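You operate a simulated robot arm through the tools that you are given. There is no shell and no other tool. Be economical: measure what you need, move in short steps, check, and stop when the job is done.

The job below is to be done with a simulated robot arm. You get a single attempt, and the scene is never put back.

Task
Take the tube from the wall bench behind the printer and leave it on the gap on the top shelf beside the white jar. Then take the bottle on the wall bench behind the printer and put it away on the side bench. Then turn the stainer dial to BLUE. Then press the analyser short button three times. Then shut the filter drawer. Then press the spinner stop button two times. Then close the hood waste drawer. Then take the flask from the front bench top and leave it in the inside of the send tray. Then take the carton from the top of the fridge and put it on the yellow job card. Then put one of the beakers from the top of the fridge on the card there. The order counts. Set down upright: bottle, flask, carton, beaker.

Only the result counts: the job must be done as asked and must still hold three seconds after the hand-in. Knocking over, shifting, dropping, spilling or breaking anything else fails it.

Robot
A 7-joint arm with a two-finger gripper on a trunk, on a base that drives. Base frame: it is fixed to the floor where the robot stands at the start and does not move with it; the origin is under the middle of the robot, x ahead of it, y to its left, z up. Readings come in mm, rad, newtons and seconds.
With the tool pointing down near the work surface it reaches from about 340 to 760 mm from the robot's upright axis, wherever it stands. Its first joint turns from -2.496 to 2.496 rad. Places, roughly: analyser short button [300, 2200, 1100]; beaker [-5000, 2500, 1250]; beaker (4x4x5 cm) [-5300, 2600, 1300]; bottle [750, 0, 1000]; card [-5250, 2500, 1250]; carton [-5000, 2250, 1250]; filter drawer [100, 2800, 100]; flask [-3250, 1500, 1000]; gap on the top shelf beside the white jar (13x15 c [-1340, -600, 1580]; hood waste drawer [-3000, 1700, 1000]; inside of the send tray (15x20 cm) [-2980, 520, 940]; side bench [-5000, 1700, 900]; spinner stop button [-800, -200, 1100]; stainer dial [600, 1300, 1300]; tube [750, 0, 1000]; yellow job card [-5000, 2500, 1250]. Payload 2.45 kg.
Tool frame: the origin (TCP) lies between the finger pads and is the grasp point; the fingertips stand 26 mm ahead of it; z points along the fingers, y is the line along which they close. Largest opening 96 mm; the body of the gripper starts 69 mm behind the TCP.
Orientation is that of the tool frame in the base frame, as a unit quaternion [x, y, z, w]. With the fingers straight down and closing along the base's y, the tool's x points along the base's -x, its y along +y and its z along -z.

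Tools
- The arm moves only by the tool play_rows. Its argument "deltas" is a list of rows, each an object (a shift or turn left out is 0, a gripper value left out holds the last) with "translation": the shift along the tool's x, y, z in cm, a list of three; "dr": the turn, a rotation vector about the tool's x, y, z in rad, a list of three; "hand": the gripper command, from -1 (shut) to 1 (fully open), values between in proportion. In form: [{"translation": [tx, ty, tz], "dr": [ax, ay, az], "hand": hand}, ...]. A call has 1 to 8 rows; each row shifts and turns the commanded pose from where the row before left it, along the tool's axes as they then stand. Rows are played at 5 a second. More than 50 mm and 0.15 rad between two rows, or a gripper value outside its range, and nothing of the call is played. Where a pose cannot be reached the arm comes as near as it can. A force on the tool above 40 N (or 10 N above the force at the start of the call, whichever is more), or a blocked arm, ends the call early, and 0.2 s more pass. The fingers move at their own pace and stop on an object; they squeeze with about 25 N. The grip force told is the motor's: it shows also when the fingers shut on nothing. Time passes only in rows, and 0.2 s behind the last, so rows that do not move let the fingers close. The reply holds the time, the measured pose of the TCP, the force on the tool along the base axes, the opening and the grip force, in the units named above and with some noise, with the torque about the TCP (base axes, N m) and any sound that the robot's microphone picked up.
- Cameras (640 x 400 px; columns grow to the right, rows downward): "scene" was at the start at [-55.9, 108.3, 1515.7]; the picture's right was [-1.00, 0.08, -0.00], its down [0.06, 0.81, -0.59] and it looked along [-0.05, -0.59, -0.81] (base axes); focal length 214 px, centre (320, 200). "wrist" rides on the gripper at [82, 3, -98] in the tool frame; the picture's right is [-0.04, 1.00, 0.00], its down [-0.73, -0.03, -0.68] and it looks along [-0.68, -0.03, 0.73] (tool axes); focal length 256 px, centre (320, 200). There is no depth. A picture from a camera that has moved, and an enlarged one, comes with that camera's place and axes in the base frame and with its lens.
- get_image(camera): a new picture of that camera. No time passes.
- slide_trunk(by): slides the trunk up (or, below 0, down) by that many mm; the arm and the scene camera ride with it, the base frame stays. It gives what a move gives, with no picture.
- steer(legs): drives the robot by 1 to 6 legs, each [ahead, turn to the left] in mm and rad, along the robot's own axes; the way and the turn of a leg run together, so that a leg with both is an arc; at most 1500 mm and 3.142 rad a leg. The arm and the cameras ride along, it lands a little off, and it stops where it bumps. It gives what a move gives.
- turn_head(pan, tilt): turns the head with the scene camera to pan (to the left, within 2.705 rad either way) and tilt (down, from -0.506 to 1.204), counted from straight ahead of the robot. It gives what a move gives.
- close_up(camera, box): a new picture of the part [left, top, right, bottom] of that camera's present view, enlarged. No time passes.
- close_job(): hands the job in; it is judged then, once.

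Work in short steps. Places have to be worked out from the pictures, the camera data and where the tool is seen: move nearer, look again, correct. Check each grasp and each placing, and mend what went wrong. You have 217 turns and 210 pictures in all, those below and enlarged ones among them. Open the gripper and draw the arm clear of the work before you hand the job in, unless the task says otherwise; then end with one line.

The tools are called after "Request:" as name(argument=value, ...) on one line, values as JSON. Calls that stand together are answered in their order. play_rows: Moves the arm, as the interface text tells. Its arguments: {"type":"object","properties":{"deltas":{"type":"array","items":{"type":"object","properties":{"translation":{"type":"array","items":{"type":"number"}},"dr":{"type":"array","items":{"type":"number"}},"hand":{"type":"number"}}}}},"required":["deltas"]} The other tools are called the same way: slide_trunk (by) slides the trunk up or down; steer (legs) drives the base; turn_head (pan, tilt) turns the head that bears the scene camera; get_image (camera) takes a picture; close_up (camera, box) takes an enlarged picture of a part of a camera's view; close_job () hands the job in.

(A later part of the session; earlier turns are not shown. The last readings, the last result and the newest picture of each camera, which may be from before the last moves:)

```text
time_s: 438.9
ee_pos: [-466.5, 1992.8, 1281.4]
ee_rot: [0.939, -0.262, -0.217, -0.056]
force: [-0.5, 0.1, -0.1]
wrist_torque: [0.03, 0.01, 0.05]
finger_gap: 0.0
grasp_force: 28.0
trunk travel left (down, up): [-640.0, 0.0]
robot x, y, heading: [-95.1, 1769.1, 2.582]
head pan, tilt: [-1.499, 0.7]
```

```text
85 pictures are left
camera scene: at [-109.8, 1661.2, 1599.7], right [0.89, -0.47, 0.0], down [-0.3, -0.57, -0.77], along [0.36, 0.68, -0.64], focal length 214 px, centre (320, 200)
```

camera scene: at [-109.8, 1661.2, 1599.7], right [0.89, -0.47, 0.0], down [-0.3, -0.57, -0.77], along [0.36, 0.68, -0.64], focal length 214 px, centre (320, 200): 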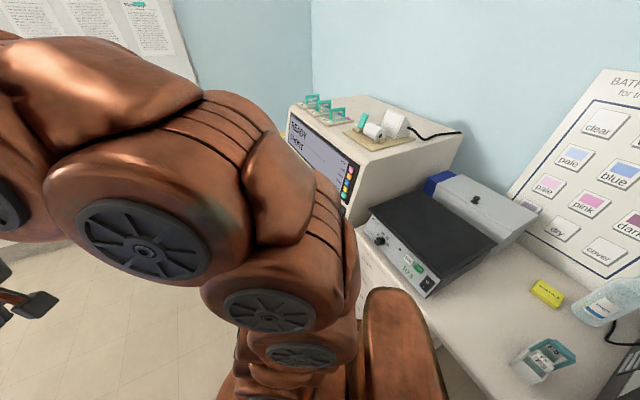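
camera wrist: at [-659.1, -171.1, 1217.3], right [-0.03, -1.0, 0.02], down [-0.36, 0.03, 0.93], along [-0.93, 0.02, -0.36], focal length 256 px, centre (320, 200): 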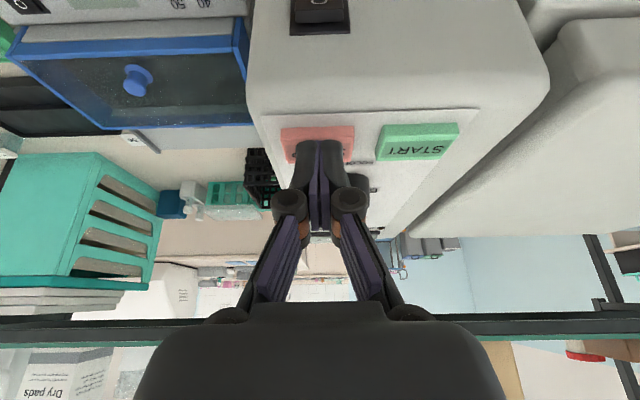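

The analyser now shows "READY SHORT" and everything is in place. I take a wider route: to (−800, 2500), then west to x ≈ −2300.

Request:
steer(legs=[[0, -0.244], [1015, 0], [0, 0.804], [1500, 0], [0, 0.5]])

Request:
turn_head(pan=0.3, tilt=0.35)

Request:
get_image(camera="scene")

```text
time_s: 455.4
ee_pos: [-2665.0, 2334.2, 1279.6]
ee_rot: [0.948, 0.227, -0.217, 0.056]
force: [0.4, -0.2, 0.9]
wrist_torque: [0.0, 0.03, 0.0]
finger_gap: 0.0
grasp_force: 28.1
trunk travel left (down, up): [-640.0, 0.0]
robot x, y, heading: [-2277.1, 2527.6, -2.684]
head pan, tilt: [-1.499, 0.7]
```

```text
time_s: 457.2
ee_pos: [-2664.3, 2334.2, 1280.4]
ee_rot: [0.948, 0.227, -0.217, 0.056]
force: [-0.2, 0.6, 0.0]
wrist_torque: [0.01, -0.02, -0.01]
finger_gap: 0.2
grasp_force: 28.5
trunk travel left (down, up): [-640.0, 0.0]
robot x, y, heading: [-2277.2, 2526.9, -2.687]
head pan, tilt: [0.3, 0.351]
```

```text
84 pictures are left
camera scene: at [-2220.1, 2324.2, 1631.1], right [-0.69, 0.73, 0.0], down [0.25, 0.24, -0.94], along [-0.68, -0.65, -0.34], focal length 214 px, centre (320, 200)
```

scene: 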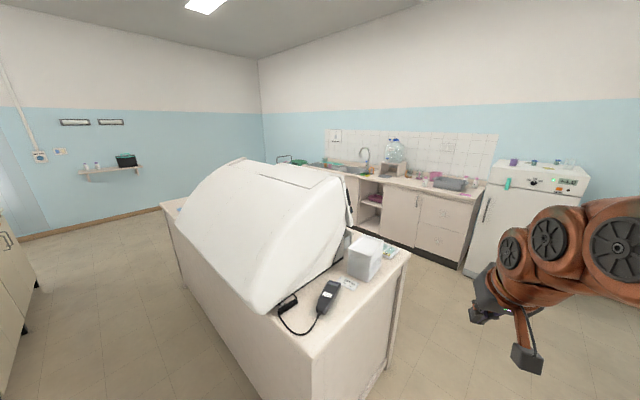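

The hood opens to the west. I drive around the north end into the west aisle and face +x.

Request:
steer(legs=[[0, -0.538], [1478, 0], [0, 1.549], [955, 0], [0, 1.676]])

Request:
turn_head(pan=0.0, tilt=0.55)

Request:
get_image(camera="scene")

```text
time_s: 478.6
ee_pos: [-3495.2, 1704.4, 1281.0]
ee_rot: [0.012, 0.975, 0.002, 0.224]
force: [0.1, -0.3, -0.2]
wrist_torque: [-0.02, 0.01, -0.01]
finger_gap: 0.2
grasp_force: 28.7
trunk travel left (down, up): [-640.0, 0.0]
robot x, y, heading: [-3927.9, 1715.5, -0.037]
head pan, tilt: [0.3, 0.351]
```

```text
time_s: 479.4
ee_pos: [-3494.4, 1703.6, 1278.6]
ee_rot: [0.013, 0.974, 0.001, 0.224]
force: [0.6, -0.7, 0.3]
wrist_torque: [-0.02, -0.03, -0.01]
finger_gap: 0.0
grasp_force: 28.5
trunk travel left (down, up): [-640.0, 0.0]
robot x, y, heading: [-3929.1, 1714.1, -0.039]
head pan, tilt: [0.0, 0.55]
```

```text
83 pictures are left
camera scene: at [-3882.0, 1896.5, 1612.9], right [-0.04, -1.0, 0.0], down [-0.52, 0.02, -0.85], along [0.85, -0.03, -0.52], focal length 214 px, centre (320, 200)
```

scene: 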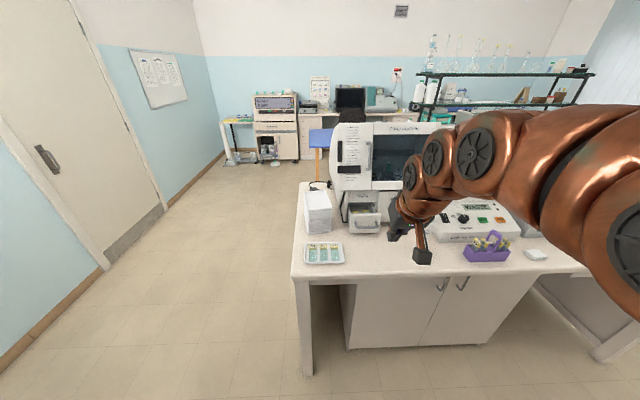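

Request:
close_up(camera="scene", box=[290, 120, 450, 270])

Request:
get_image(camera="wrist")

```text
2.67 times, centred on (370, 195) of scene
camera zoom: at [-3882.0, 1896.5, 1612.9], right [-0.04, -1.0, 0.0], down [-0.52, 0.02, -0.85], along [0.85, -0.03, -0.52], focal length 572 px, centre (187, 213)
```

zoom: 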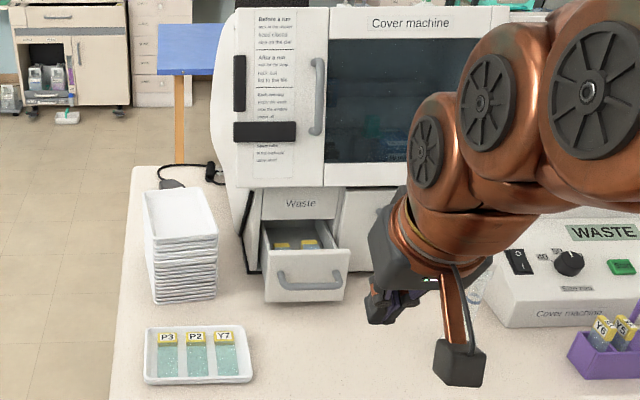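

```text
81 pictures are left
camera wrist: at [-3610.8, 1711.4, 1332.6], right [0.06, 1.0, 0.03], down [0.36, -0.05, 0.93], along [0.93, -0.05, -0.36], focal length 256 px, centre (320, 200)
```

wrist: 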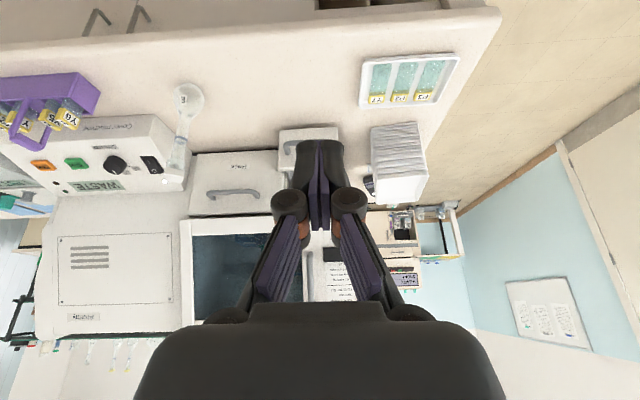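

The drawer labelled "Waste" is open, its front at about (−3100, 1652, 970). The flask stands near (−3175, 1395). I drive closer and bring the fingers in front of the drawer.

Request:
steer(legs=[[255, 0.03]])

Request:
play_rows(deltas=[{"dr": [0, -0.12, 0]}, {"dr": [0, -0.12, 0]}, {"dr": [0, -0.12, 0]}, {"translation": [2.5, -0.8, 3.5]}, {"translation": [2.5, -0.8, 3.5]}, {"translation": [2.5, -0.8, 3.5]}, {"translation": [2.5, -0.8, 3.5]}])

Request:
get_image(camera="wrist")

Request:
get_image(camera="scene")

```text
time_s: 481.3
ee_pos: [-3236.2, 1711.1, 1279.2]
ee_rot: [-0.002, 0.974, 0.005, 0.224]
force: [0.7, -0.5, 0.4]
wrist_torque: [-0.03, -0.05, 0.03]
finger_gap: 0.0
grasp_force: 28.3
trunk travel left (down, up): [-640.0, 0.0]
robot x, y, heading: [-3670.7, 1710.1, -0.008]
head pan, tilt: [0.0, 0.55]
```

```text
time_s: 482.9
ee_pos: [-3165.7, 1676.5, 1148.3]
ee_rot: [0.001, 0.92, 0.003, 0.392]
force: [0.0, 0.6, 0.2]
wrist_torque: [-0.01, 0.0, -0.01]
finger_gap: 0.0
grasp_force: 28.7
out of reach, approached as far as the arm can: row 5, 6, 7
trunk travel left (down, up): [-640.0, 0.0]
robot x, y, heading: [-3672.1, 1711.2, -0.005]
head pan, tilt: [0.0, 0.55]
```

```text
80 pictures are left
camera wrist: at [-3293.4, 1680.8, 1158.1], right [0.03, 1.0, 0.04], down [0.02, -0.04, 1.0], along [1.0, -0.03, -0.02], focal length 256 px, centre (320, 200)
```

wrist: 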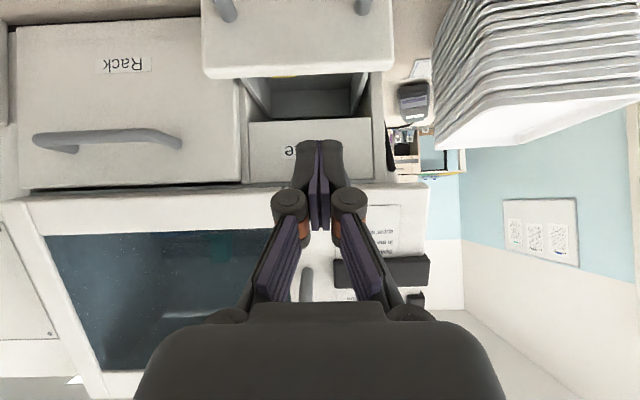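

```text
79 pictures are left
camera scene: at [-3629.3, 1892.4, 1612.8], right [-0.01, -1.0, 0.0], down [-0.52, 0.0, -0.85], along [0.85, -0.01, -0.52], focal length 214 px, centre (320, 200)
```

scene: 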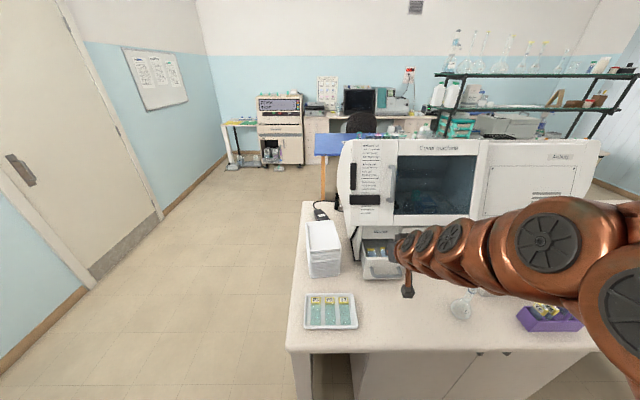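

The arm folds to its limit here, so I'll lower with the trunk. First I zoom in on the scene camera to locate the drawer face precisely.

Request:
close_up(camera="scene", box=[340, 215, 500, 335])

```text
3.33 times, centred on (420, 275) of scene
camera zoom: at [-3629.3, 1892.4, 1612.8], right [-0.01, -1.0, 0.0], down [-0.52, 0.0, -0.85], along [0.85, -0.01, -0.52], focal length 715 px, centre (-13, -50)
```

zoom: 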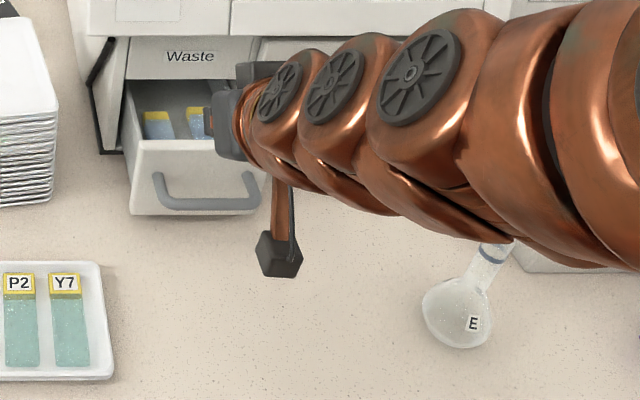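

Now refined: the drawer front panel is at x −3107, z 951–1062, y 1595–1732. I'll push on the panel above the handle at z ≈ 1035. I lower the trunk 95 mm and centre.

Request:
slide_trunk(by=-95)

Request:
play_rows(deltas=[{"translation": [-1.0, -1.2, 1.0]}, {}])

Request:
get_image(camera="wrist")

Request:
close_up(camera="scene", box=[340, 180, 500, 300])

```text
time_s: 484.2
ee_pos: [-3166.4, 1676.8, 1053.1]
ee_rot: [-0.001, 0.919, 0.003, 0.394]
force: [0.2, -1.0, -0.6]
wrist_torque: [0.03, 0.03, 0.01]
finger_gap: 0.2
grasp_force: 28.8
trunk travel left (down, up): [-545.0, 95.0]
robot x, y, heading: [-3666.7, 1712.2, -0.007]
head pan, tilt: [0.0, 0.55]
```

```text
time_s: 484.8
ee_pos: [-3152.3, 1664.8, 1053.9]
ee_rot: [-0.001, 0.92, 0.003, 0.393]
force: [-1.1, -0.2, 0.5]
wrist_torque: [-0.02, 0.01, -0.02]
finger_gap: 0.1
grasp_force: 28.0
trunk travel left (down, up): [-545.0, 95.0]
robot x, y, heading: [-3670.6, 1710.6, -0.002]
head pan, tilt: [0.0, 0.55]
```

```text
77 pictures are left
camera wrist: at [-3278.8, 1668.3, 1063.5], right [0.02, 1.0, 0.03], down [0.02, -0.03, 1.0], along [1.0, -0.02, -0.02], focal length 256 px, centre (320, 200)
```

wrist: 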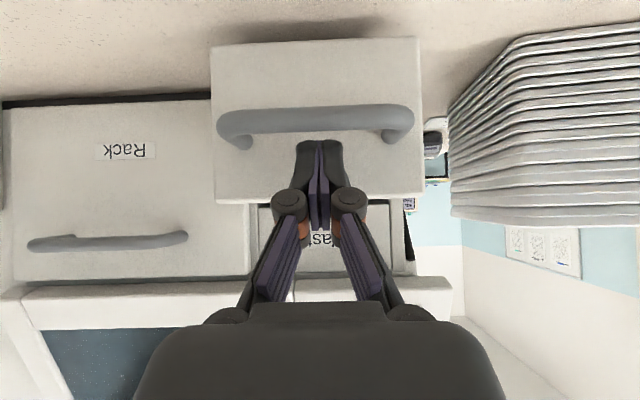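

```text
3.33 times, centred on (420, 240) of scene
camera zoom: at [-3628.9, 1891.9, 1517.9], right [-0.01, -1.0, 0.0], down [-0.52, 0.0, -0.85], along [0.85, -0.01, -0.52], focal length 715 px, centre (-13, 67)
```

zoom: 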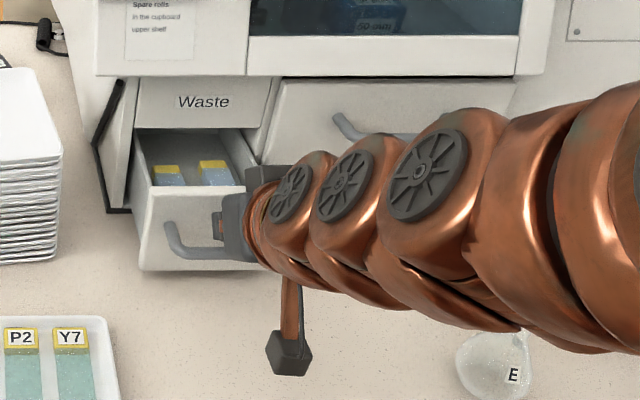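

The fingertips sit between the handle bar and the panel top. I push +x in small rows.

Request:
play_rows(deltas=[{"translation": [-1.4, 0, 1.44]}, {"translation": [-1.4, 0, 1.44]}, {"translation": [-1.4, 0, 1.44]}, {"translation": [-1.4, 0, 1.44]}, {"translation": [-1.4, 0, 1.44]}])

Request:
get_image(camera="wrist")

```text
time_s: 486.0
ee_pos: [-3057.8, 1665.4, 1052.2]
ee_rot: [-0.001, 0.921, 0.004, 0.39]
force: [-37.4, -0.4, 13.1]
wrist_torque: [0.0, -0.04, -0.04]
finger_gap: 5.9
grasp_force: 28.1
trunk travel left (down, up): [-545.0, 95.0]
robot x, y, heading: [-3671.1, 1711.6, -0.006]
head pan, tilt: [0.0, 0.55]
stopped in row 5: the force on the tool passed its limit at 55 N (the readings are from after the stop); the commanded pose is now the measured one
```

```text
75 pictures are left
camera wrist: at [-3185.5, 1668.0, 1063.3], right [0.02, 1.0, 0.04], down [0.02, -0.04, 1.0], along [1.0, -0.02, -0.02], focal length 256 px, centre (320, 200)
```

wrist: 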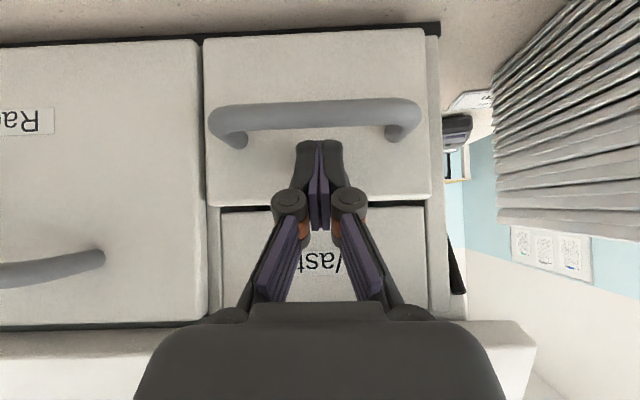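

The drawer hit its stop flush with the housing: step 7 is done. I retreat, raise the arm, and reposition the base at y ≈ 1400 in front of the flask.

Request:
play_rows(deltas=[{"translation": [1.4, 0, -1.44]}, {"translation": [2.5, 0, -2.6]}, {"translation": [2.5, 0, -2.6]}, {"translation": [0, 0, -4.5]}, {"translation": [-1, 0, -4.5]}, {"translation": [-2, 0, -4]}])

Request:
slide_trunk(by=95)

Request:
steer(legs=[[-60, 0], [0, -1.565], [320, 0], [0, 1.571]])

Request:
get_image(camera="wrist")

Request:
get_image(camera="scene")

```text
time_s: 487.4
ee_pos: [-3220.3, 1663.8, 1163.2]
ee_rot: [-0.001, 0.921, 0.003, 0.389]
force: [0.4, 0.4, -0.2]
wrist_torque: [0.0, -0.01, -0.02]
finger_gap: 0.1
grasp_force: 28.2
trunk travel left (down, up): [-545.0, 95.0]
robot x, y, heading: [-3666.4, 1708.8, -0.004]
head pan, tilt: [0.0, 0.55]
```

```text
time_s: 488.7
ee_pos: [-3219.7, 1664.7, 1257.9]
ee_rot: [-0.002, 0.921, 0.004, 0.389]
force: [0.1, 0.4, -0.4]
wrist_torque: [0.0, -0.01, 0.0]
finger_gap: 0.0
grasp_force: 28.5
trunk travel left (down, up): [-640.0, 0.0]
robot x, y, heading: [-3666.4, 1712.4, -0.011]
head pan, tilt: [0.0, 0.55]
```

```text
time_s: 499.0
ee_pos: [-3273.5, 1356.8, 1257.1]
ee_rot: [-0.006, 0.921, 0.005, 0.389]
force: [-0.2, -0.2, -0.8]
wrist_torque: [0.0, 0.02, -0.01]
finger_gap: 0.1
grasp_force: 27.6
trunk travel left (down, up): [-640.0, 0.0]
robot x, y, heading: [-3721.4, 1393.5, 0.005]
head pan, tilt: [0.0, 0.55]
```

```text
74 pictures are left
camera wrist: at [-3400.3, 1358.5, 1267.9], right [0.01, 1.0, 0.04], down [0.03, -0.04, 1.0], along [1.0, -0.01, -0.03], focal length 256 px, centre (320, 200)
```

wrist: 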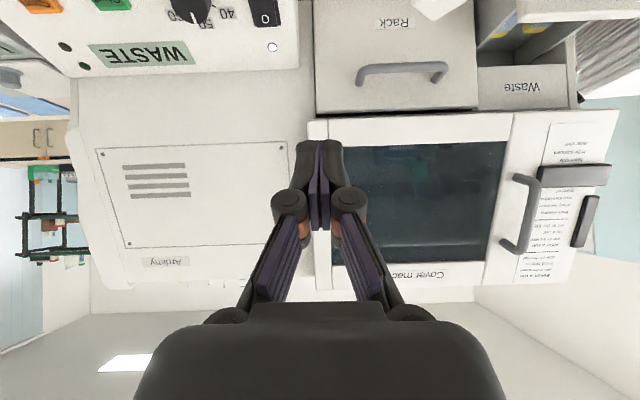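

```text
73 pictures are left
camera scene: at [-3685.4, 1578.3, 1612.9], right [0.01, -1.0, 0.0], down [-0.52, 0.0, -0.85], along [0.85, 0.0, -0.52], focal length 214 px, centre (320, 200)
```

scene: 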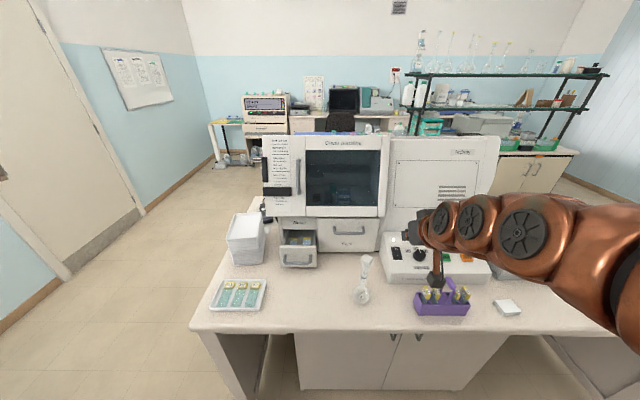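

The Waste drawer looks open again. I zoom in to check.

Request:
close_up(camera="scene", box=[240, 190, 400, 310])

```text
3.33 times, centred on (320, 250) of scene
camera zoom: at [-3685.4, 1578.3, 1612.9], right [0.01, -1.0, 0.0], down [-0.52, 0.0, -0.85], along [0.85, 0.0, -0.52], focal length 715 px, centre (320, 33)
```

zoom: 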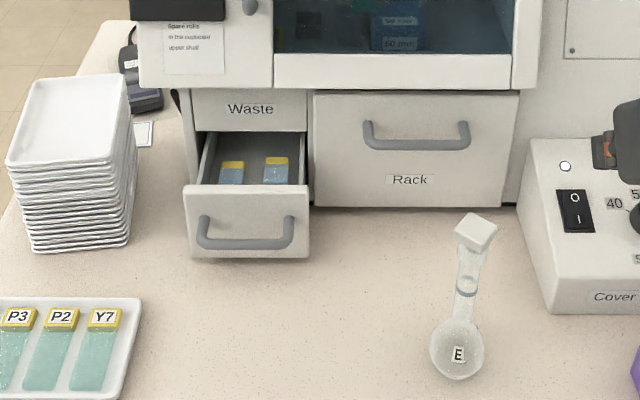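

The drawer is back at its open position; my tips probably caught the handle bar as I retreated. I drive back and close it again, this time pushing on the handle bar itself from the front.

Request:
steer(legs=[[0, 1.566], [300, 0], [0, -1.571], [50, 0]])

Request:
slide_trunk(by=-130)

Request:
get_image(camera="wrist")

```text
time_s: 509.1
ee_pos: [-3216.6, 1640.9, 1257.8]
ee_rot: [0.006, 0.921, 0.001, 0.389]
force: [-0.1, 0.2, 0.4]
wrist_torque: [0.01, -0.03, 0.0]
finger_gap: 0.0
grasp_force: 28.3
trunk travel left (down, up): [-640.0, 0.0]
robot x, y, heading: [-3663.8, 1692.5, -0.023]
head pan, tilt: [0.0, 0.55]
```

```text
time_s: 510.6
ee_pos: [-3216.3, 1641.4, 1126.9]
ee_rot: [0.006, 0.922, 0.001, 0.388]
force: [0.3, 1.2, 0.0]
wrist_torque: [0.0, 0.02, 0.01]
finger_gap: 0.0
grasp_force: 28.1
trunk travel left (down, up): [-510.0, 130.0]
robot x, y, heading: [-3667.9, 1693.2, -0.022]
head pan, tilt: [0.0, 0.55]
```

```text
71 pictures are left
camera wrist: at [-3343.8, 1646.1, 1138.0], right [0.04, 1.0, 0.04], down [0.03, -0.04, 1.0], along [1.0, -0.04, -0.03], focal length 256 px, centre (320, 200)
```

wrist: 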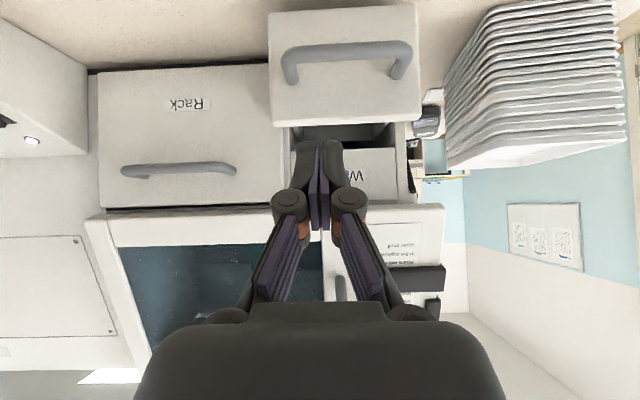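

The bar is at about (−3137, 1664, 1011). I lower the trunk 102 mm and shift y so the tips face the bar.

Request:
slide_trunk(by=-102)

Request:
play_rows(deltas=[{"translation": [-1.0, 2.2, 1.0]}, {}])

Request:
get_image(camera="wrist")

```text
time_s: 512.0
ee_pos: [-3217.1, 1641.0, 1026.0]
ee_rot: [0.005, 0.921, 0.002, 0.389]
force: [0.2, 0.2, 0.2]
wrist_torque: [0.01, 0.02, 0.0]
finger_gap: 0.0
grasp_force: 28.6
trunk travel left (down, up): [-408.0, 232.0]
robot x, y, heading: [-3667.2, 1697.1, -0.02]
head pan, tilt: [0.0, 0.55]
```

```text
time_s: 512.6
ee_pos: [-3203.3, 1662.4, 1024.0]
ee_rot: [0.006, 0.922, 0.002, 0.388]
force: [0.5, 0.0, 0.1]
wrist_torque: [-0.03, -0.01, -0.01]
finger_gap: 0.0
grasp_force: 28.7
trunk travel left (down, up): [-408.0, 232.0]
robot x, y, heading: [-3664.5, 1691.9, -0.023]
head pan, tilt: [0.0, 0.55]
```

```text
70 pictures are left
camera wrist: at [-3329.7, 1667.7, 1034.4], right [0.04, 1.0, 0.04], down [0.03, -0.04, 1.0], along [1.0, -0.04, -0.03], focal length 256 px, centre (320, 200)
```

wrist: 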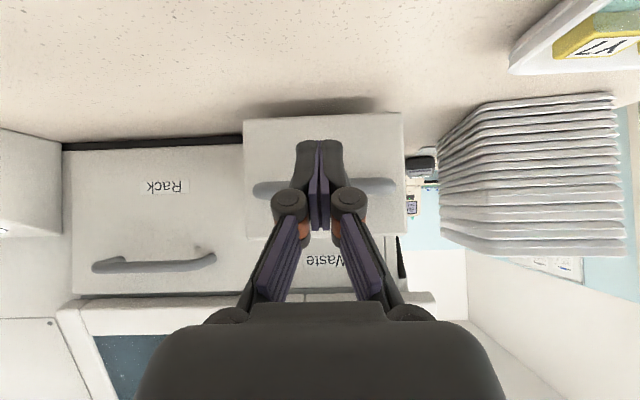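

The fingers cross in front of the bar. I push forward.

Request:
play_rows(deltas=[{"translation": [-1.4, 0, 1.43]}, {"translation": [-1.4, 0, 1.43]}, {"translation": [-1.4, 0, 1.43]}, {"translation": [-1.4, 0, 1.43]}, {"translation": [-1.4, 0, 1.43]}, {"translation": [-1.05, 0, 1.07]}, {"translation": [-1.05, 0, 1.07]}])

Request:
get_image(camera="wrist")

```text
time_s: 514.0
ee_pos: [-3094.0, 1661.8, 1020.9]
ee_rot: [0.004, 0.925, 0.001, 0.38]
force: [-1.7, 1.0, -5.4]
wrist_torque: [-0.09, 0.16, 0.01]
finger_gap: 0.0
grasp_force: 28.2
trunk travel left (down, up): [-408.0, 232.0]
robot x, y, heading: [-3667.1, 1693.7, -0.022]
head pan, tilt: [0.0, 0.55]
stopped in row 6: the force on the tool passed its limit at 56 N (the readings are from after the stop); the commanded pose is now the measured one
```

```text
69 pictures are left
camera wrist: at [-3220.4, 1666.6, 1033.0], right [0.03, 1.0, 0.03], down [0.04, -0.04, 1.0], along [1.0, -0.03, -0.04], focal length 256 px, centre (320, 200)
```

wrist: 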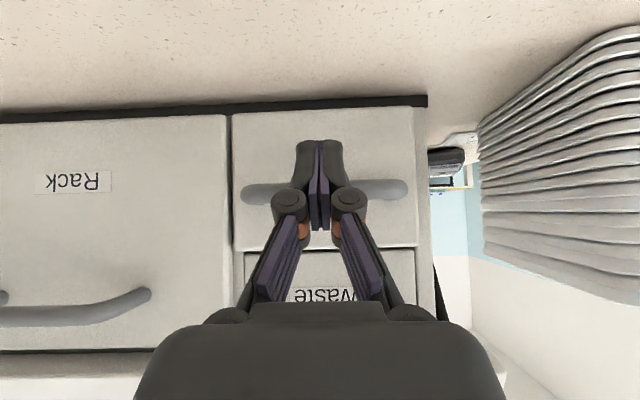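

Flush at its stop. I retreat horizontally and check that it stays shut.

Request:
play_rows(deltas=[{"translation": [1.4, 0, -1.43]}, {"translation": [1.4, 0, -1.43]}, {"translation": [2.1, 0, -2.1]}])

Request:
get_image(camera="wrist")

```text
time_s: 514.8
ee_pos: [-3164.0, 1662.1, 1020.5]
ee_rot: [0.005, 0.924, 0.0, 0.381]
force: [0.1, -0.9, -1.0]
wrist_torque: [-0.02, 0.02, -0.03]
finger_gap: 0.0
grasp_force: 28.5
trunk travel left (down, up): [-408.0, 232.0]
robot x, y, heading: [-3664.6, 1694.7, -0.023]
head pan, tilt: [0.0, 0.55]
```

```text
68 pictures are left
camera wrist: at [-3290.5, 1667.2, 1034.2], right [0.04, 1.0, 0.03], down [0.04, -0.03, 1.0], along [1.0, -0.03, -0.04], focal length 256 px, centre (320, 200)
```

wrist: 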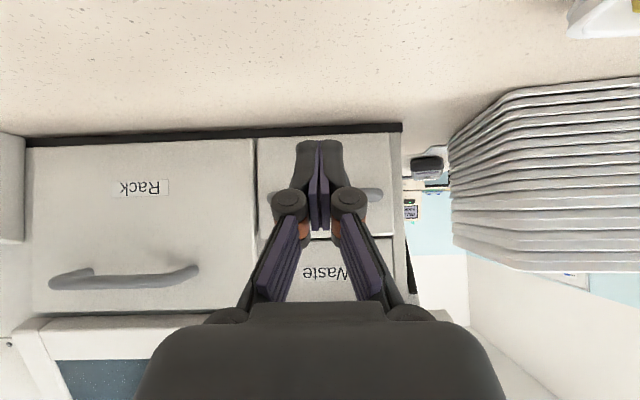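

The drawer stays closed: step 7 is now done. I retreat, raise the trunk, and move the base in front of the flask (about (−3226, 1438), neck at z ≈ 1050).

Request:
play_rows(deltas=[{"translation": [2.1, 0, -2.1], "hand": 0.3}, {"translation": [1.4, 0, -1.4]}])

Request:
slide_trunk(by=232)

Request:
steer(legs=[[-80, 0], [0, -1.548], [265, 0], [0, 1.571]])

Request:
get_image(camera="scene")

Request:
get_image(camera="wrist")

```text
time_s: 515.4
ee_pos: [-3212.7, 1662.2, 1022.9]
ee_rot: [0.004, 0.924, 0.002, 0.382]
force: [0.1, -0.9, 0.1]
wrist_torque: [-0.03, 0.03, 0.01]
finger_gap: 53.8
grasp_force: 0.1
trunk travel left (down, up): [-408.0, 232.0]
robot x, y, heading: [-3667.1, 1692.2, -0.02]
head pan, tilt: [0.0, 0.55]
```

```text
time_s: 517.8
ee_pos: [-3213.1, 1663.3, 1255.2]
ee_rot: [0.005, 0.924, 0.0, 0.382]
force: [-0.4, -0.7, -0.6]
wrist_torque: [-0.04, -0.03, 0.03]
finger_gap: 62.7
grasp_force: 0.1
trunk travel left (down, up): [-640.0, 0.0]
robot x, y, heading: [-3662.9, 1693.2, -0.024]
head pan, tilt: [0.0, 0.55]
```

```text
time_s: 527.9
ee_pos: [-3287.0, 1412.8, 1254.9]
ee_rot: [-0.004, 0.924, 0.004, 0.382]
force: [-0.3, 0.3, -0.2]
wrist_torque: [0.0, -0.01, -0.01]
finger_gap: 62.3
grasp_force: 0.0
trunk travel left (down, up): [-640.0, 0.0]
robot x, y, heading: [-3739.5, 1432.9, -0.004]
head pan, tilt: [0.0, 0.55]
```

```text
67 pictures are left
camera scene: at [-3701.2, 1614.9, 1612.9], right [0.0, -1.0, 0.0], down [-0.52, 0.0, -0.85], along [0.85, 0.0, -0.52], focal length 214 px, centre (320, 200)
```

scene: 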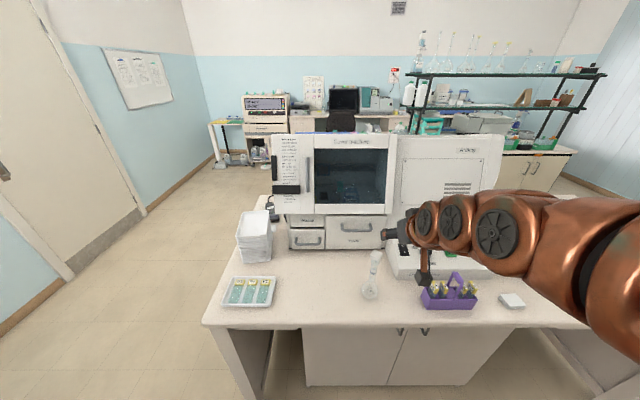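

```text
66 pictures are left
camera wrist: at [-3413.5, 1414.5, 1267.4], right [0.02, 1.0, 0.03], down [0.04, -0.03, 1.0], along [1.0, -0.02, -0.04], focal length 256 px, centre (320, 200)
```

wrist: 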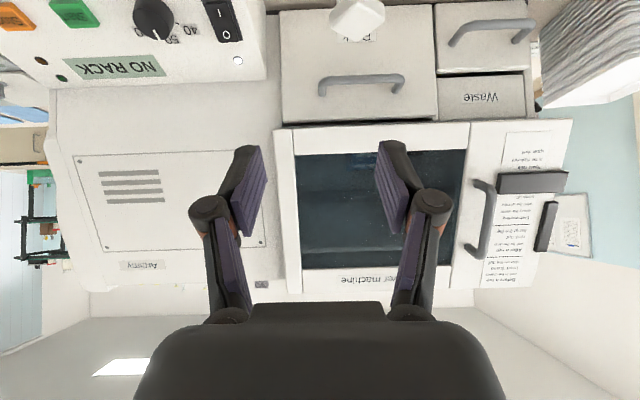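

The stopper is at about (−3231, 1442, 1124). I lower the trunk to bring the wrist level with the neck, then look.

Request:
slide_trunk(by=-150)

Request:
play_rows(deltas=[{"translation": [0, 2.7, 0]}, {}])

Request:
get_image(camera="wrist")

```text
time_s: 529.6
ee_pos: [-3286.8, 1412.4, 1104.8]
ee_rot: [-0.004, 0.925, 0.004, 0.381]
force: [0.5, -0.1, -0.8]
wrist_torque: [0.0, 0.0, 0.0]
finger_gap: 62.3
grasp_force: 0.0
trunk travel left (down, up): [-490.0, 150.0]
robot x, y, heading: [-3741.6, 1429.7, -0.002]
head pan, tilt: [0.0, 0.55]
```

```text
time_s: 530.2
ee_pos: [-3287.4, 1438.6, 1105.1]
ee_rot: [-0.004, 0.924, 0.005, 0.382]
force: [0.8, 0.8, 0.1]
wrist_torque: [0.04, 0.03, -0.02]
finger_gap: 62.5
grasp_force: 0.1
trunk travel left (down, up): [-490.0, 150.0]
robot x, y, heading: [-3743.9, 1433.3, -0.003]
head pan, tilt: [0.0, 0.55]
```

```text
65 pictures are left
camera wrist: at [-3413.7, 1441.2, 1117.9], right [0.02, 1.0, 0.03], down [0.04, -0.04, 1.0], along [1.0, -0.02, -0.04], focal length 256 px, centre (320, 200)
```

wrist: 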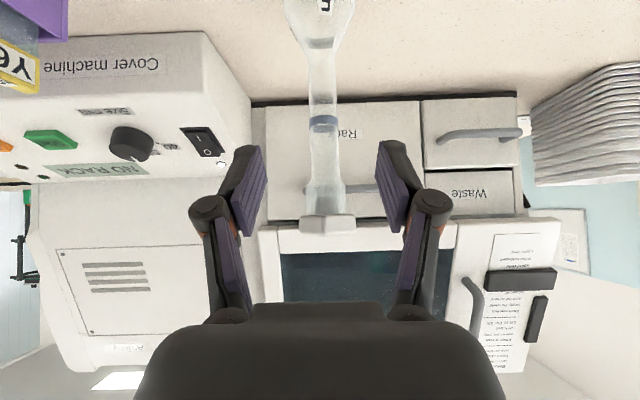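

The neck is centred, about 20 mm wide, with its ring at z ≈ 1055. I move in diagonally to straddle the neck at z ≈ 1062.

Request:
play_rows(deltas=[{"translation": [-0.45, 0.15, 3.5]}, {"translation": [-0.45, 0.15, 3.5]}, {}])

Request:
get_image(camera="wrist")

```text
time_s: 531.0
ee_pos: [-3231.4, 1441.6, 1063.9]
ee_rot: [-0.004, 0.924, 0.004, 0.382]
force: [0.3, -0.9, 0.3]
wrist_torque: [-0.01, 0.0, 0.01]
finger_gap: 62.5
grasp_force: 0.0
trunk travel left (down, up): [-490.0, 150.0]
robot x, y, heading: [-3740.6, 1433.9, -0.002]
head pan, tilt: [0.0, 0.55]
```

```text
64 pictures are left
camera wrist: at [-3358.6, 1445.4, 1075.0], right [0.02, 1.0, 0.03], down [0.04, -0.03, 1.0], along [1.0, -0.02, -0.04], focal length 256 px, centre (320, 200)
```

wrist: 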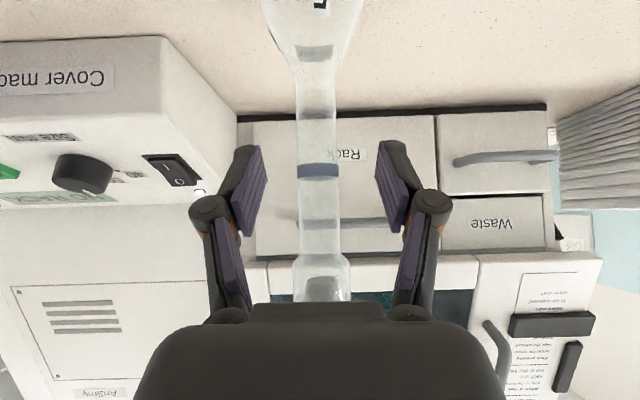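

Aligned. I close on the neck and lift a little to check the grip.

Request:
play_rows(deltas=[{"hand": -1}, {}, {}, {}])

Request:
slide_trunk(by=100)

Request:
get_image(camera="wrist")

Request:
get_image(camera="scene")

```text
time_s: 532.0
ee_pos: [-3232.0, 1442.6, 1062.8]
ee_rot: [-0.004, 0.924, 0.004, 0.381]
force: [-0.1, 0.8, 0.1]
wrist_torque: [0.0, -0.01, 0.02]
finger_gap: 17.6
grasp_force: 24.9
trunk travel left (down, up): [-490.0, 150.0]
robot x, y, heading: [-3744.6, 1434.2, -0.005]
head pan, tilt: [0.0, 0.55]
```

```text
time_s: 533.4
ee_pos: [-3231.9, 1441.6, 1163.5]
ee_rot: [-0.004, 0.924, 0.004, 0.382]
force: [0.5, 0.7, -1.3]
wrist_torque: [0.01, -0.02, 0.0]
finger_gap: 18.0
grasp_force: 25.4
trunk travel left (down, up): [-590.0, 50.0]
robot x, y, heading: [-3740.6, 1433.1, -0.005]
head pan, tilt: [0.0, 0.55]
```

```text
63 pictures are left
camera wrist: at [-3358.7, 1445.4, 1175.0], right [0.02, 1.0, 0.03], down [0.04, -0.03, 1.0], along [1.0, -0.02, -0.04], focal length 256 px, centre (320, 200)
```

wrist: 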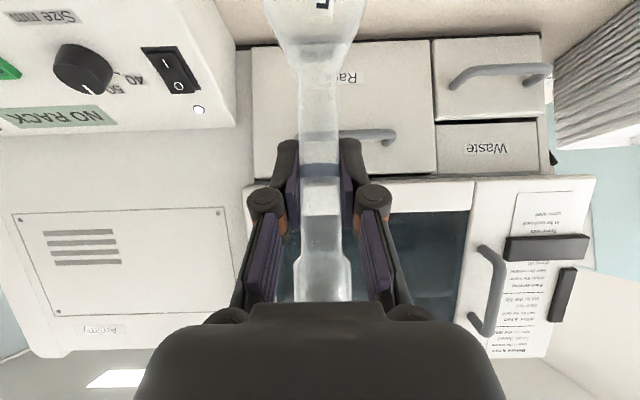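

```text
62 pictures are left
camera scene: at [-3701.2, 1614.9, 1562.8], right [0.0, -1.0, 0.0], down [-0.52, 0.0, -0.85], along [0.85, 0.0, -0.52], focal length 214 px, centre (320, 200)
```

scene: 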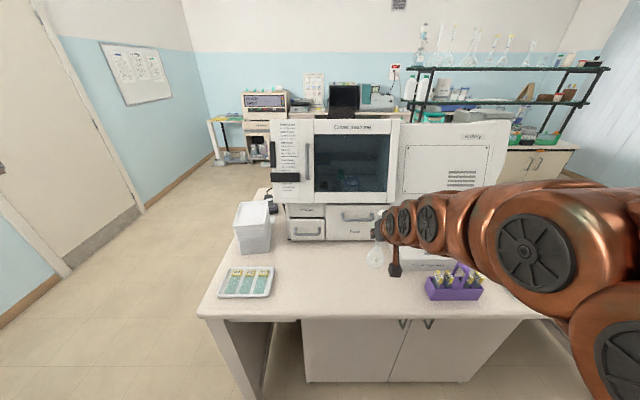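

The flask is secure, its bottom about 163 mm below the TCP. I raise it, back off, and drive to y ≈ 520 for the send tray.

Request:
slide_trunk(by=50)

Request:
steer(legs=[[-80, 0], [0, -1.566], [905, 0], [0, 1.571]])

Request:
turn_head(pan=0.15, tilt=0.6)

Request:
get_image(camera="scene")

```text
time_s: 534.3
ee_pos: [-3230.9, 1442.4, 1213.3]
ee_rot: [-0.004, 0.924, 0.004, 0.382]
force: [0.1, 1.2, -1.4]
wrist_torque: [0.0, -0.03, 0.0]
finger_gap: 18.2
grasp_force: 25.0
trunk travel left (down, up): [-640.0, 0.0]
robot x, y, heading: [-3744.7, 1431.2, -0.0]
head pan, tilt: [0.0, 0.55]
```

```text
time_s: 547.1
ee_pos: [-3287.0, 564.9, 1213.9]
ee_rot: [-0.009, 0.924, 0.007, 0.382]
force: [-0.6, 0.2, -0.8]
wrist_torque: [0.01, 0.02, 0.0]
finger_gap: 18.1
grasp_force: 25.4
trunk travel left (down, up): [-640.0, 0.0]
robot x, y, heading: [-3797.1, 553.0, 0.006]
head pan, tilt: [0.0, 0.55]
```

```text
time_s: 547.8
ee_pos: [-3288.4, 565.9, 1212.7]
ee_rot: [-0.009, 0.925, 0.007, 0.381]
force: [0.4, -0.1, -1.3]
wrist_torque: [0.03, 0.01, 0.0]
finger_gap: 18.3
grasp_force: 24.9
trunk travel left (down, up): [-640.0, 0.0]
robot x, y, heading: [-3794.5, 551.5, 0.009]
head pan, tilt: [0.15, 0.6]
```

```text
61 pictures are left
camera scene: at [-3761.2, 746.2, 1608.4], right [0.16, -0.99, 0.0], down [-0.56, -0.09, -0.83], along [0.82, 0.13, -0.56], focal length 214 px, centre (320, 200)
```

scene: 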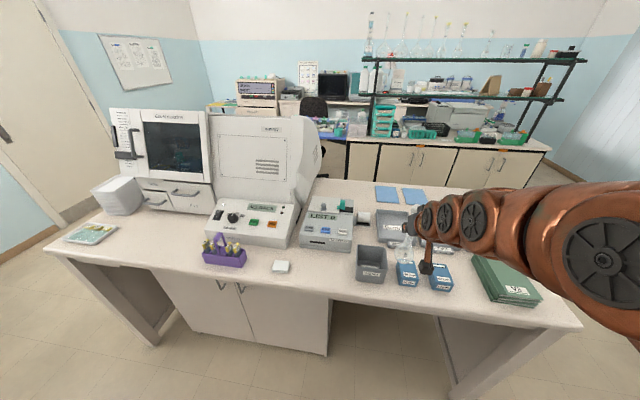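

I zoom in to identify the send tray.

Request:
close_up(camera="scene", box=[330, 180, 490, 310])

Request:
get_image(camera="wrist")

```text
3.08 times, centred on (410, 245) of scene
camera zoom: at [-3761.2, 746.2, 1608.4], right [0.16, -0.99, 0.0], down [-0.56, -0.09, -0.83], along [0.82, 0.13, -0.56], focal length 660 px, centre (43, 62)
```

zoom: 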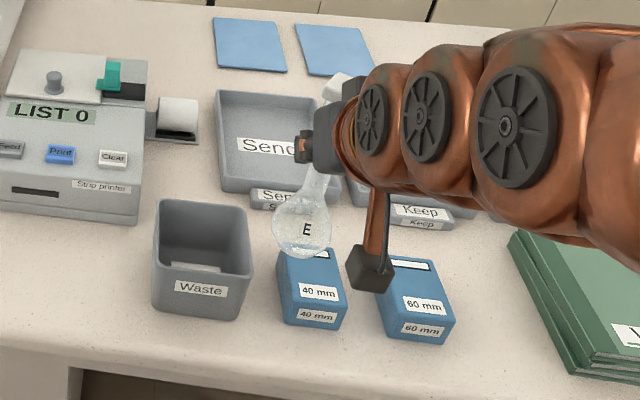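

```text
59 pictures are left
camera wrist: at [-3414.5, 567.2, 1225.0], right [0.01, 1.0, 0.03], down [0.04, -0.03, 1.0], along [1.0, -0.01, -0.04], focal length 256 px, centre (320, 200)
```

wrist: 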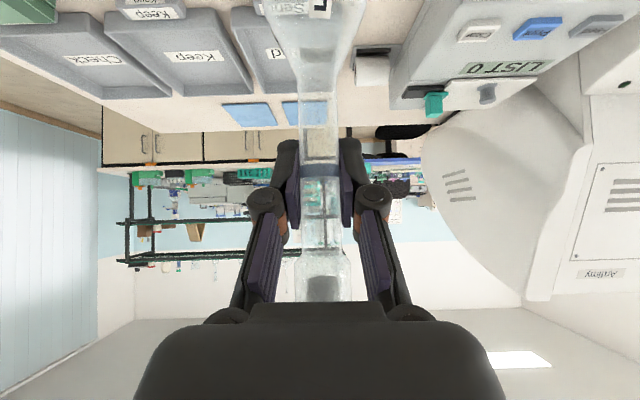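

The "Send" tray is near (−2980, 520). I drive in 140 mm and extend over it at a safe height.

Request:
steer(legs=[[140, 0]])

Request:
play_rows(deltas=[{"translation": [-3.0, -1.0, 3.0]}, {"translation": [-3.0, -1.0, 3.0]}, {"translation": [-3.0, -1.0, 3.0]}, {"translation": [-2.8, -1.0, 2.8]}])

Request:
get_image(camera="wrist")

Request:
get_image(camera="scene")

```text
time_s: 549.1
ee_pos: [-3147.4, 566.3, 1212.7]
ee_rot: [-0.008, 0.924, 0.006, 0.382]
force: [-0.2, -0.3, -0.2]
wrist_torque: [-0.01, 0.0, 0.01]
finger_gap: 18.4
grasp_force: 24.8
trunk travel left (down, up): [-640.0, 0.0]
robot x, y, heading: [-3656.3, 555.2, 0.008]
head pan, tilt: [0.15, 0.6]
```

```text
time_s: 550.1
ee_pos: [-2980.0, 529.2, 1212.5]
ee_rot: [-0.009, 0.925, 0.007, 0.381]
force: [-0.5, 1.0, -0.5]
wrist_torque: [0.03, 0.03, 0.01]
finger_gap: 18.1
grasp_force: 25.1
trunk travel left (down, up): [-640.0, 0.0]
robot x, y, heading: [-3657.4, 550.7, 0.002]
head pan, tilt: [0.15, 0.6]
```

```text
58 pictures are left
camera wrist: at [-3106.8, 531.3, 1225.6], right [0.01, 1.0, 0.03], down [0.04, -0.03, 1.0], along [1.0, -0.01, -0.04], focal length 256 px, centre (320, 200)
```

wrist: 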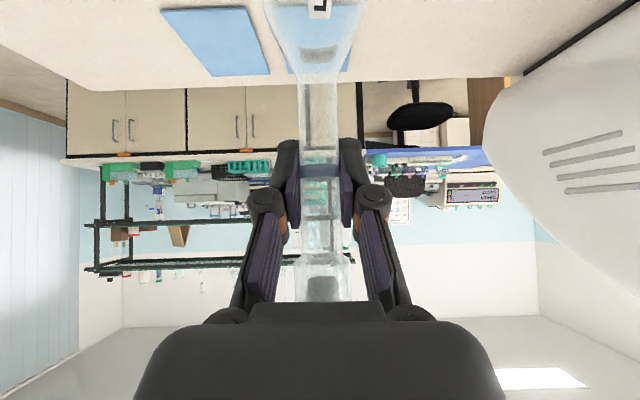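

```text
57 pictures are left
camera scene: at [-3621.3, 747.2, 1608.3], right [0.16, -0.99, 0.0], down [-0.56, -0.09, -0.83], along [0.82, 0.13, -0.56], focal length 214 px, centre (320, 200)
```

scene: 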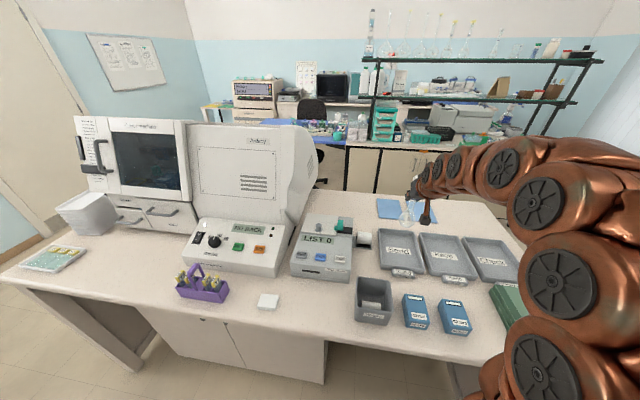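

The tray centre is at about (−2977, 525) and the flask is right above it. I lower in steps.

Request:
play_rows(deltas=[{"translation": [3.4, -0.4, 3.4]}, {"translation": [3.4, 0, 3.4]}, {"translation": [0.7, 0, 0.7]}, {}])

Request:
close_up(camera="scene", box=[340, 180, 500, 300])

```text
time_s: 551.1
ee_pos: [-2978.9, 527.4, 1104.4]
ee_rot: [-0.008, 0.924, 0.007, 0.381]
force: [0.1, 0.3, -0.4]
wrist_torque: [-0.04, 0.01, 0.02]
finger_gap: 17.9
grasp_force: 24.9
trunk travel left (down, up): [-640.0, 0.0]
robot x, y, heading: [-3657.8, 552.6, 0.006]
head pan, tilt: [0.15, 0.6]
```

```text
3.33 times, centred on (420, 240) of scene
camera zoom: at [-3620.8, 747.1, 1608.4], right [0.16, -0.99, 0.0], down [-0.56, -0.09, -0.82], along [0.81, 0.13, -0.57], focal length 715 px, centre (-13, 67)
```

zoom: 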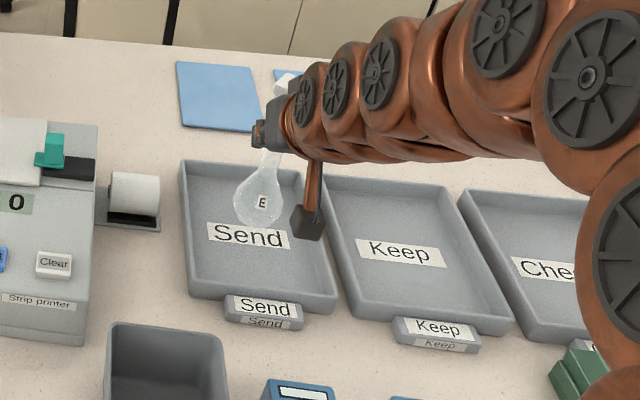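

The flask is over the Send tray's interior. I continue lowering to contact.

Request:
play_rows(deltas=[{"translation": [0.7, 0, 0.7]}, {"translation": [0.7, 0, 0.7]}, {"translation": [0.2, 0, 0.2]}, {"translation": [0.2, 0, 0.2]}, {"translation": [0.2, 0, 0.2]}, {}])

Request:
close_up(camera="scene", box=[340, 180, 500, 300])

```text
time_s: 552.5
ee_pos: [-2979.9, 527.9, 1077.1]
ee_rot: [-0.008, 0.924, 0.006, 0.382]
force: [-0.7, -1.0, -1.7]
wrist_torque: [-0.01, 0.0, 0.01]
finger_gap: 17.9
grasp_force: 25.3
trunk travel left (down, up): [-640.0, 0.0]
robot x, y, heading: [-3657.8, 554.1, 0.008]
head pan, tilt: [0.15, 0.6]
```

```text
3.33 times, centred on (420, 240) of scene
camera zoom: at [-3620.9, 747.1, 1608.4], right [0.16, -0.99, 0.0], down [-0.56, -0.09, -0.83], along [0.81, 0.13, -0.56], focal length 715 px, centre (-13, 67)
```

zoom: 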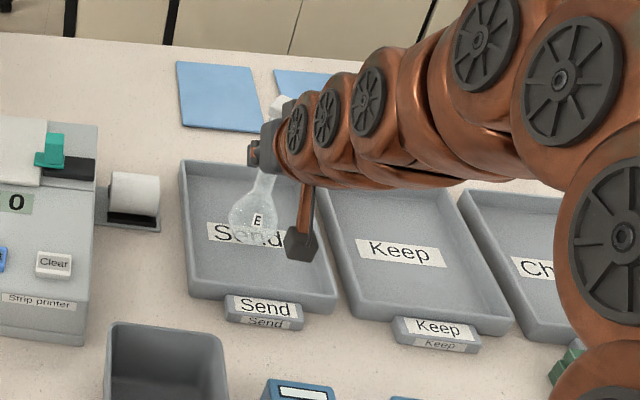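

Request:
play_rows(deltas=[{"translation": [0.2, 0, 0.2]}, {"translation": [0.2, 0, 0.2]}, {"translation": [0.15, 0, 0.15]}, {"translation": [0.15, 0, 0.15]}, {"translation": [0.15, 0, 0.15]}, {}])

```text
time_s: 554.0
ee_pos: [-2980.5, 526.4, 1068.2]
ee_rot: [-0.009, 0.924, 0.006, 0.383]
force: [-1.4, 0.1, 10.0]
wrist_torque: [0.0, 0.15, 0.01]
finger_gap: 18.2
grasp_force: 24.8
trunk travel left (down, up): [-640.0, 0.0]
robot x, y, heading: [-3657.1, 551.8, 0.006]
head pan, tilt: [0.15, 0.6]
```

Contact in the tray. I ease off, open, and withdraw along the tool axis.

Request:
play_rows(deltas=[{"translation": [-0.06, 0, -0.06]}, {"hand": 0.4}, {}, {}])

Request:
play_rows(deltas=[{"translation": [0.5, 0, -3]}, {"translation": [0.5, 0, -4]}, {"translation": [0, 0, -4.5]}, {"translation": [0, 0, -4.5]}])

Request:
get_image(camera="wrist")

Request:
close_up(camera="scene", box=[340, 180, 500, 300])

```text
time_s: 555.0
ee_pos: [-2980.0, 526.8, 1066.0]
ee_rot: [-0.009, 0.924, 0.006, 0.381]
force: [0.0, 1.2, 1.2]
wrist_torque: [-0.01, 0.0, 0.01]
finger_gap: 67.2
grasp_force: 0.0
trunk travel left (down, up): [-640.0, 0.0]
robot x, y, heading: [-3654.5, 549.4, 0.007]
head pan, tilt: [0.15, 0.6]
```

```text
time_s: 556.0
ee_pos: [-3101.1, 521.4, 1171.8]
ee_rot: [-0.008, 0.925, 0.006, 0.381]
force: [0.3, 0.5, 0.1]
wrist_torque: [-0.01, 0.02, 0.02]
finger_gap: 67.2
grasp_force: 0.0
trunk travel left (down, up): [-640.0, 0.0]
robot x, y, heading: [-3660.4, 552.5, 0.005]
head pan, tilt: [0.15, 0.6]
```

```text
54 pictures are left
camera wrist: at [-3227.2, 522.8, 1185.2], right [0.01, 1.0, 0.03], down [0.04, -0.03, 1.0], along [1.0, -0.01, -0.04], focal length 256 px, centre (320, 200)
```

wrist: 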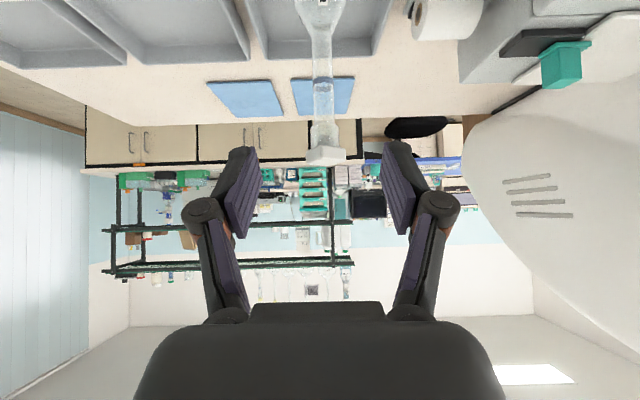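

```text
3.33 times, centred on (420, 240) of scene
camera zoom: at [-3620.6, 747.2, 1608.3], right [0.16, -0.99, 0.0], down [-0.56, -0.09, -0.82], along [0.81, 0.13, -0.57], focal length 715 px, centre (-13, 67)
```

zoom: 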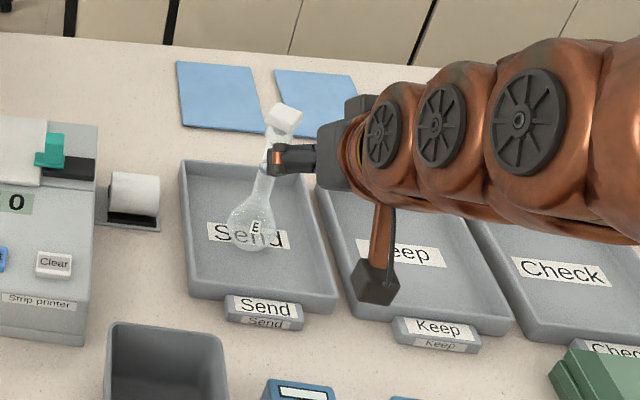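

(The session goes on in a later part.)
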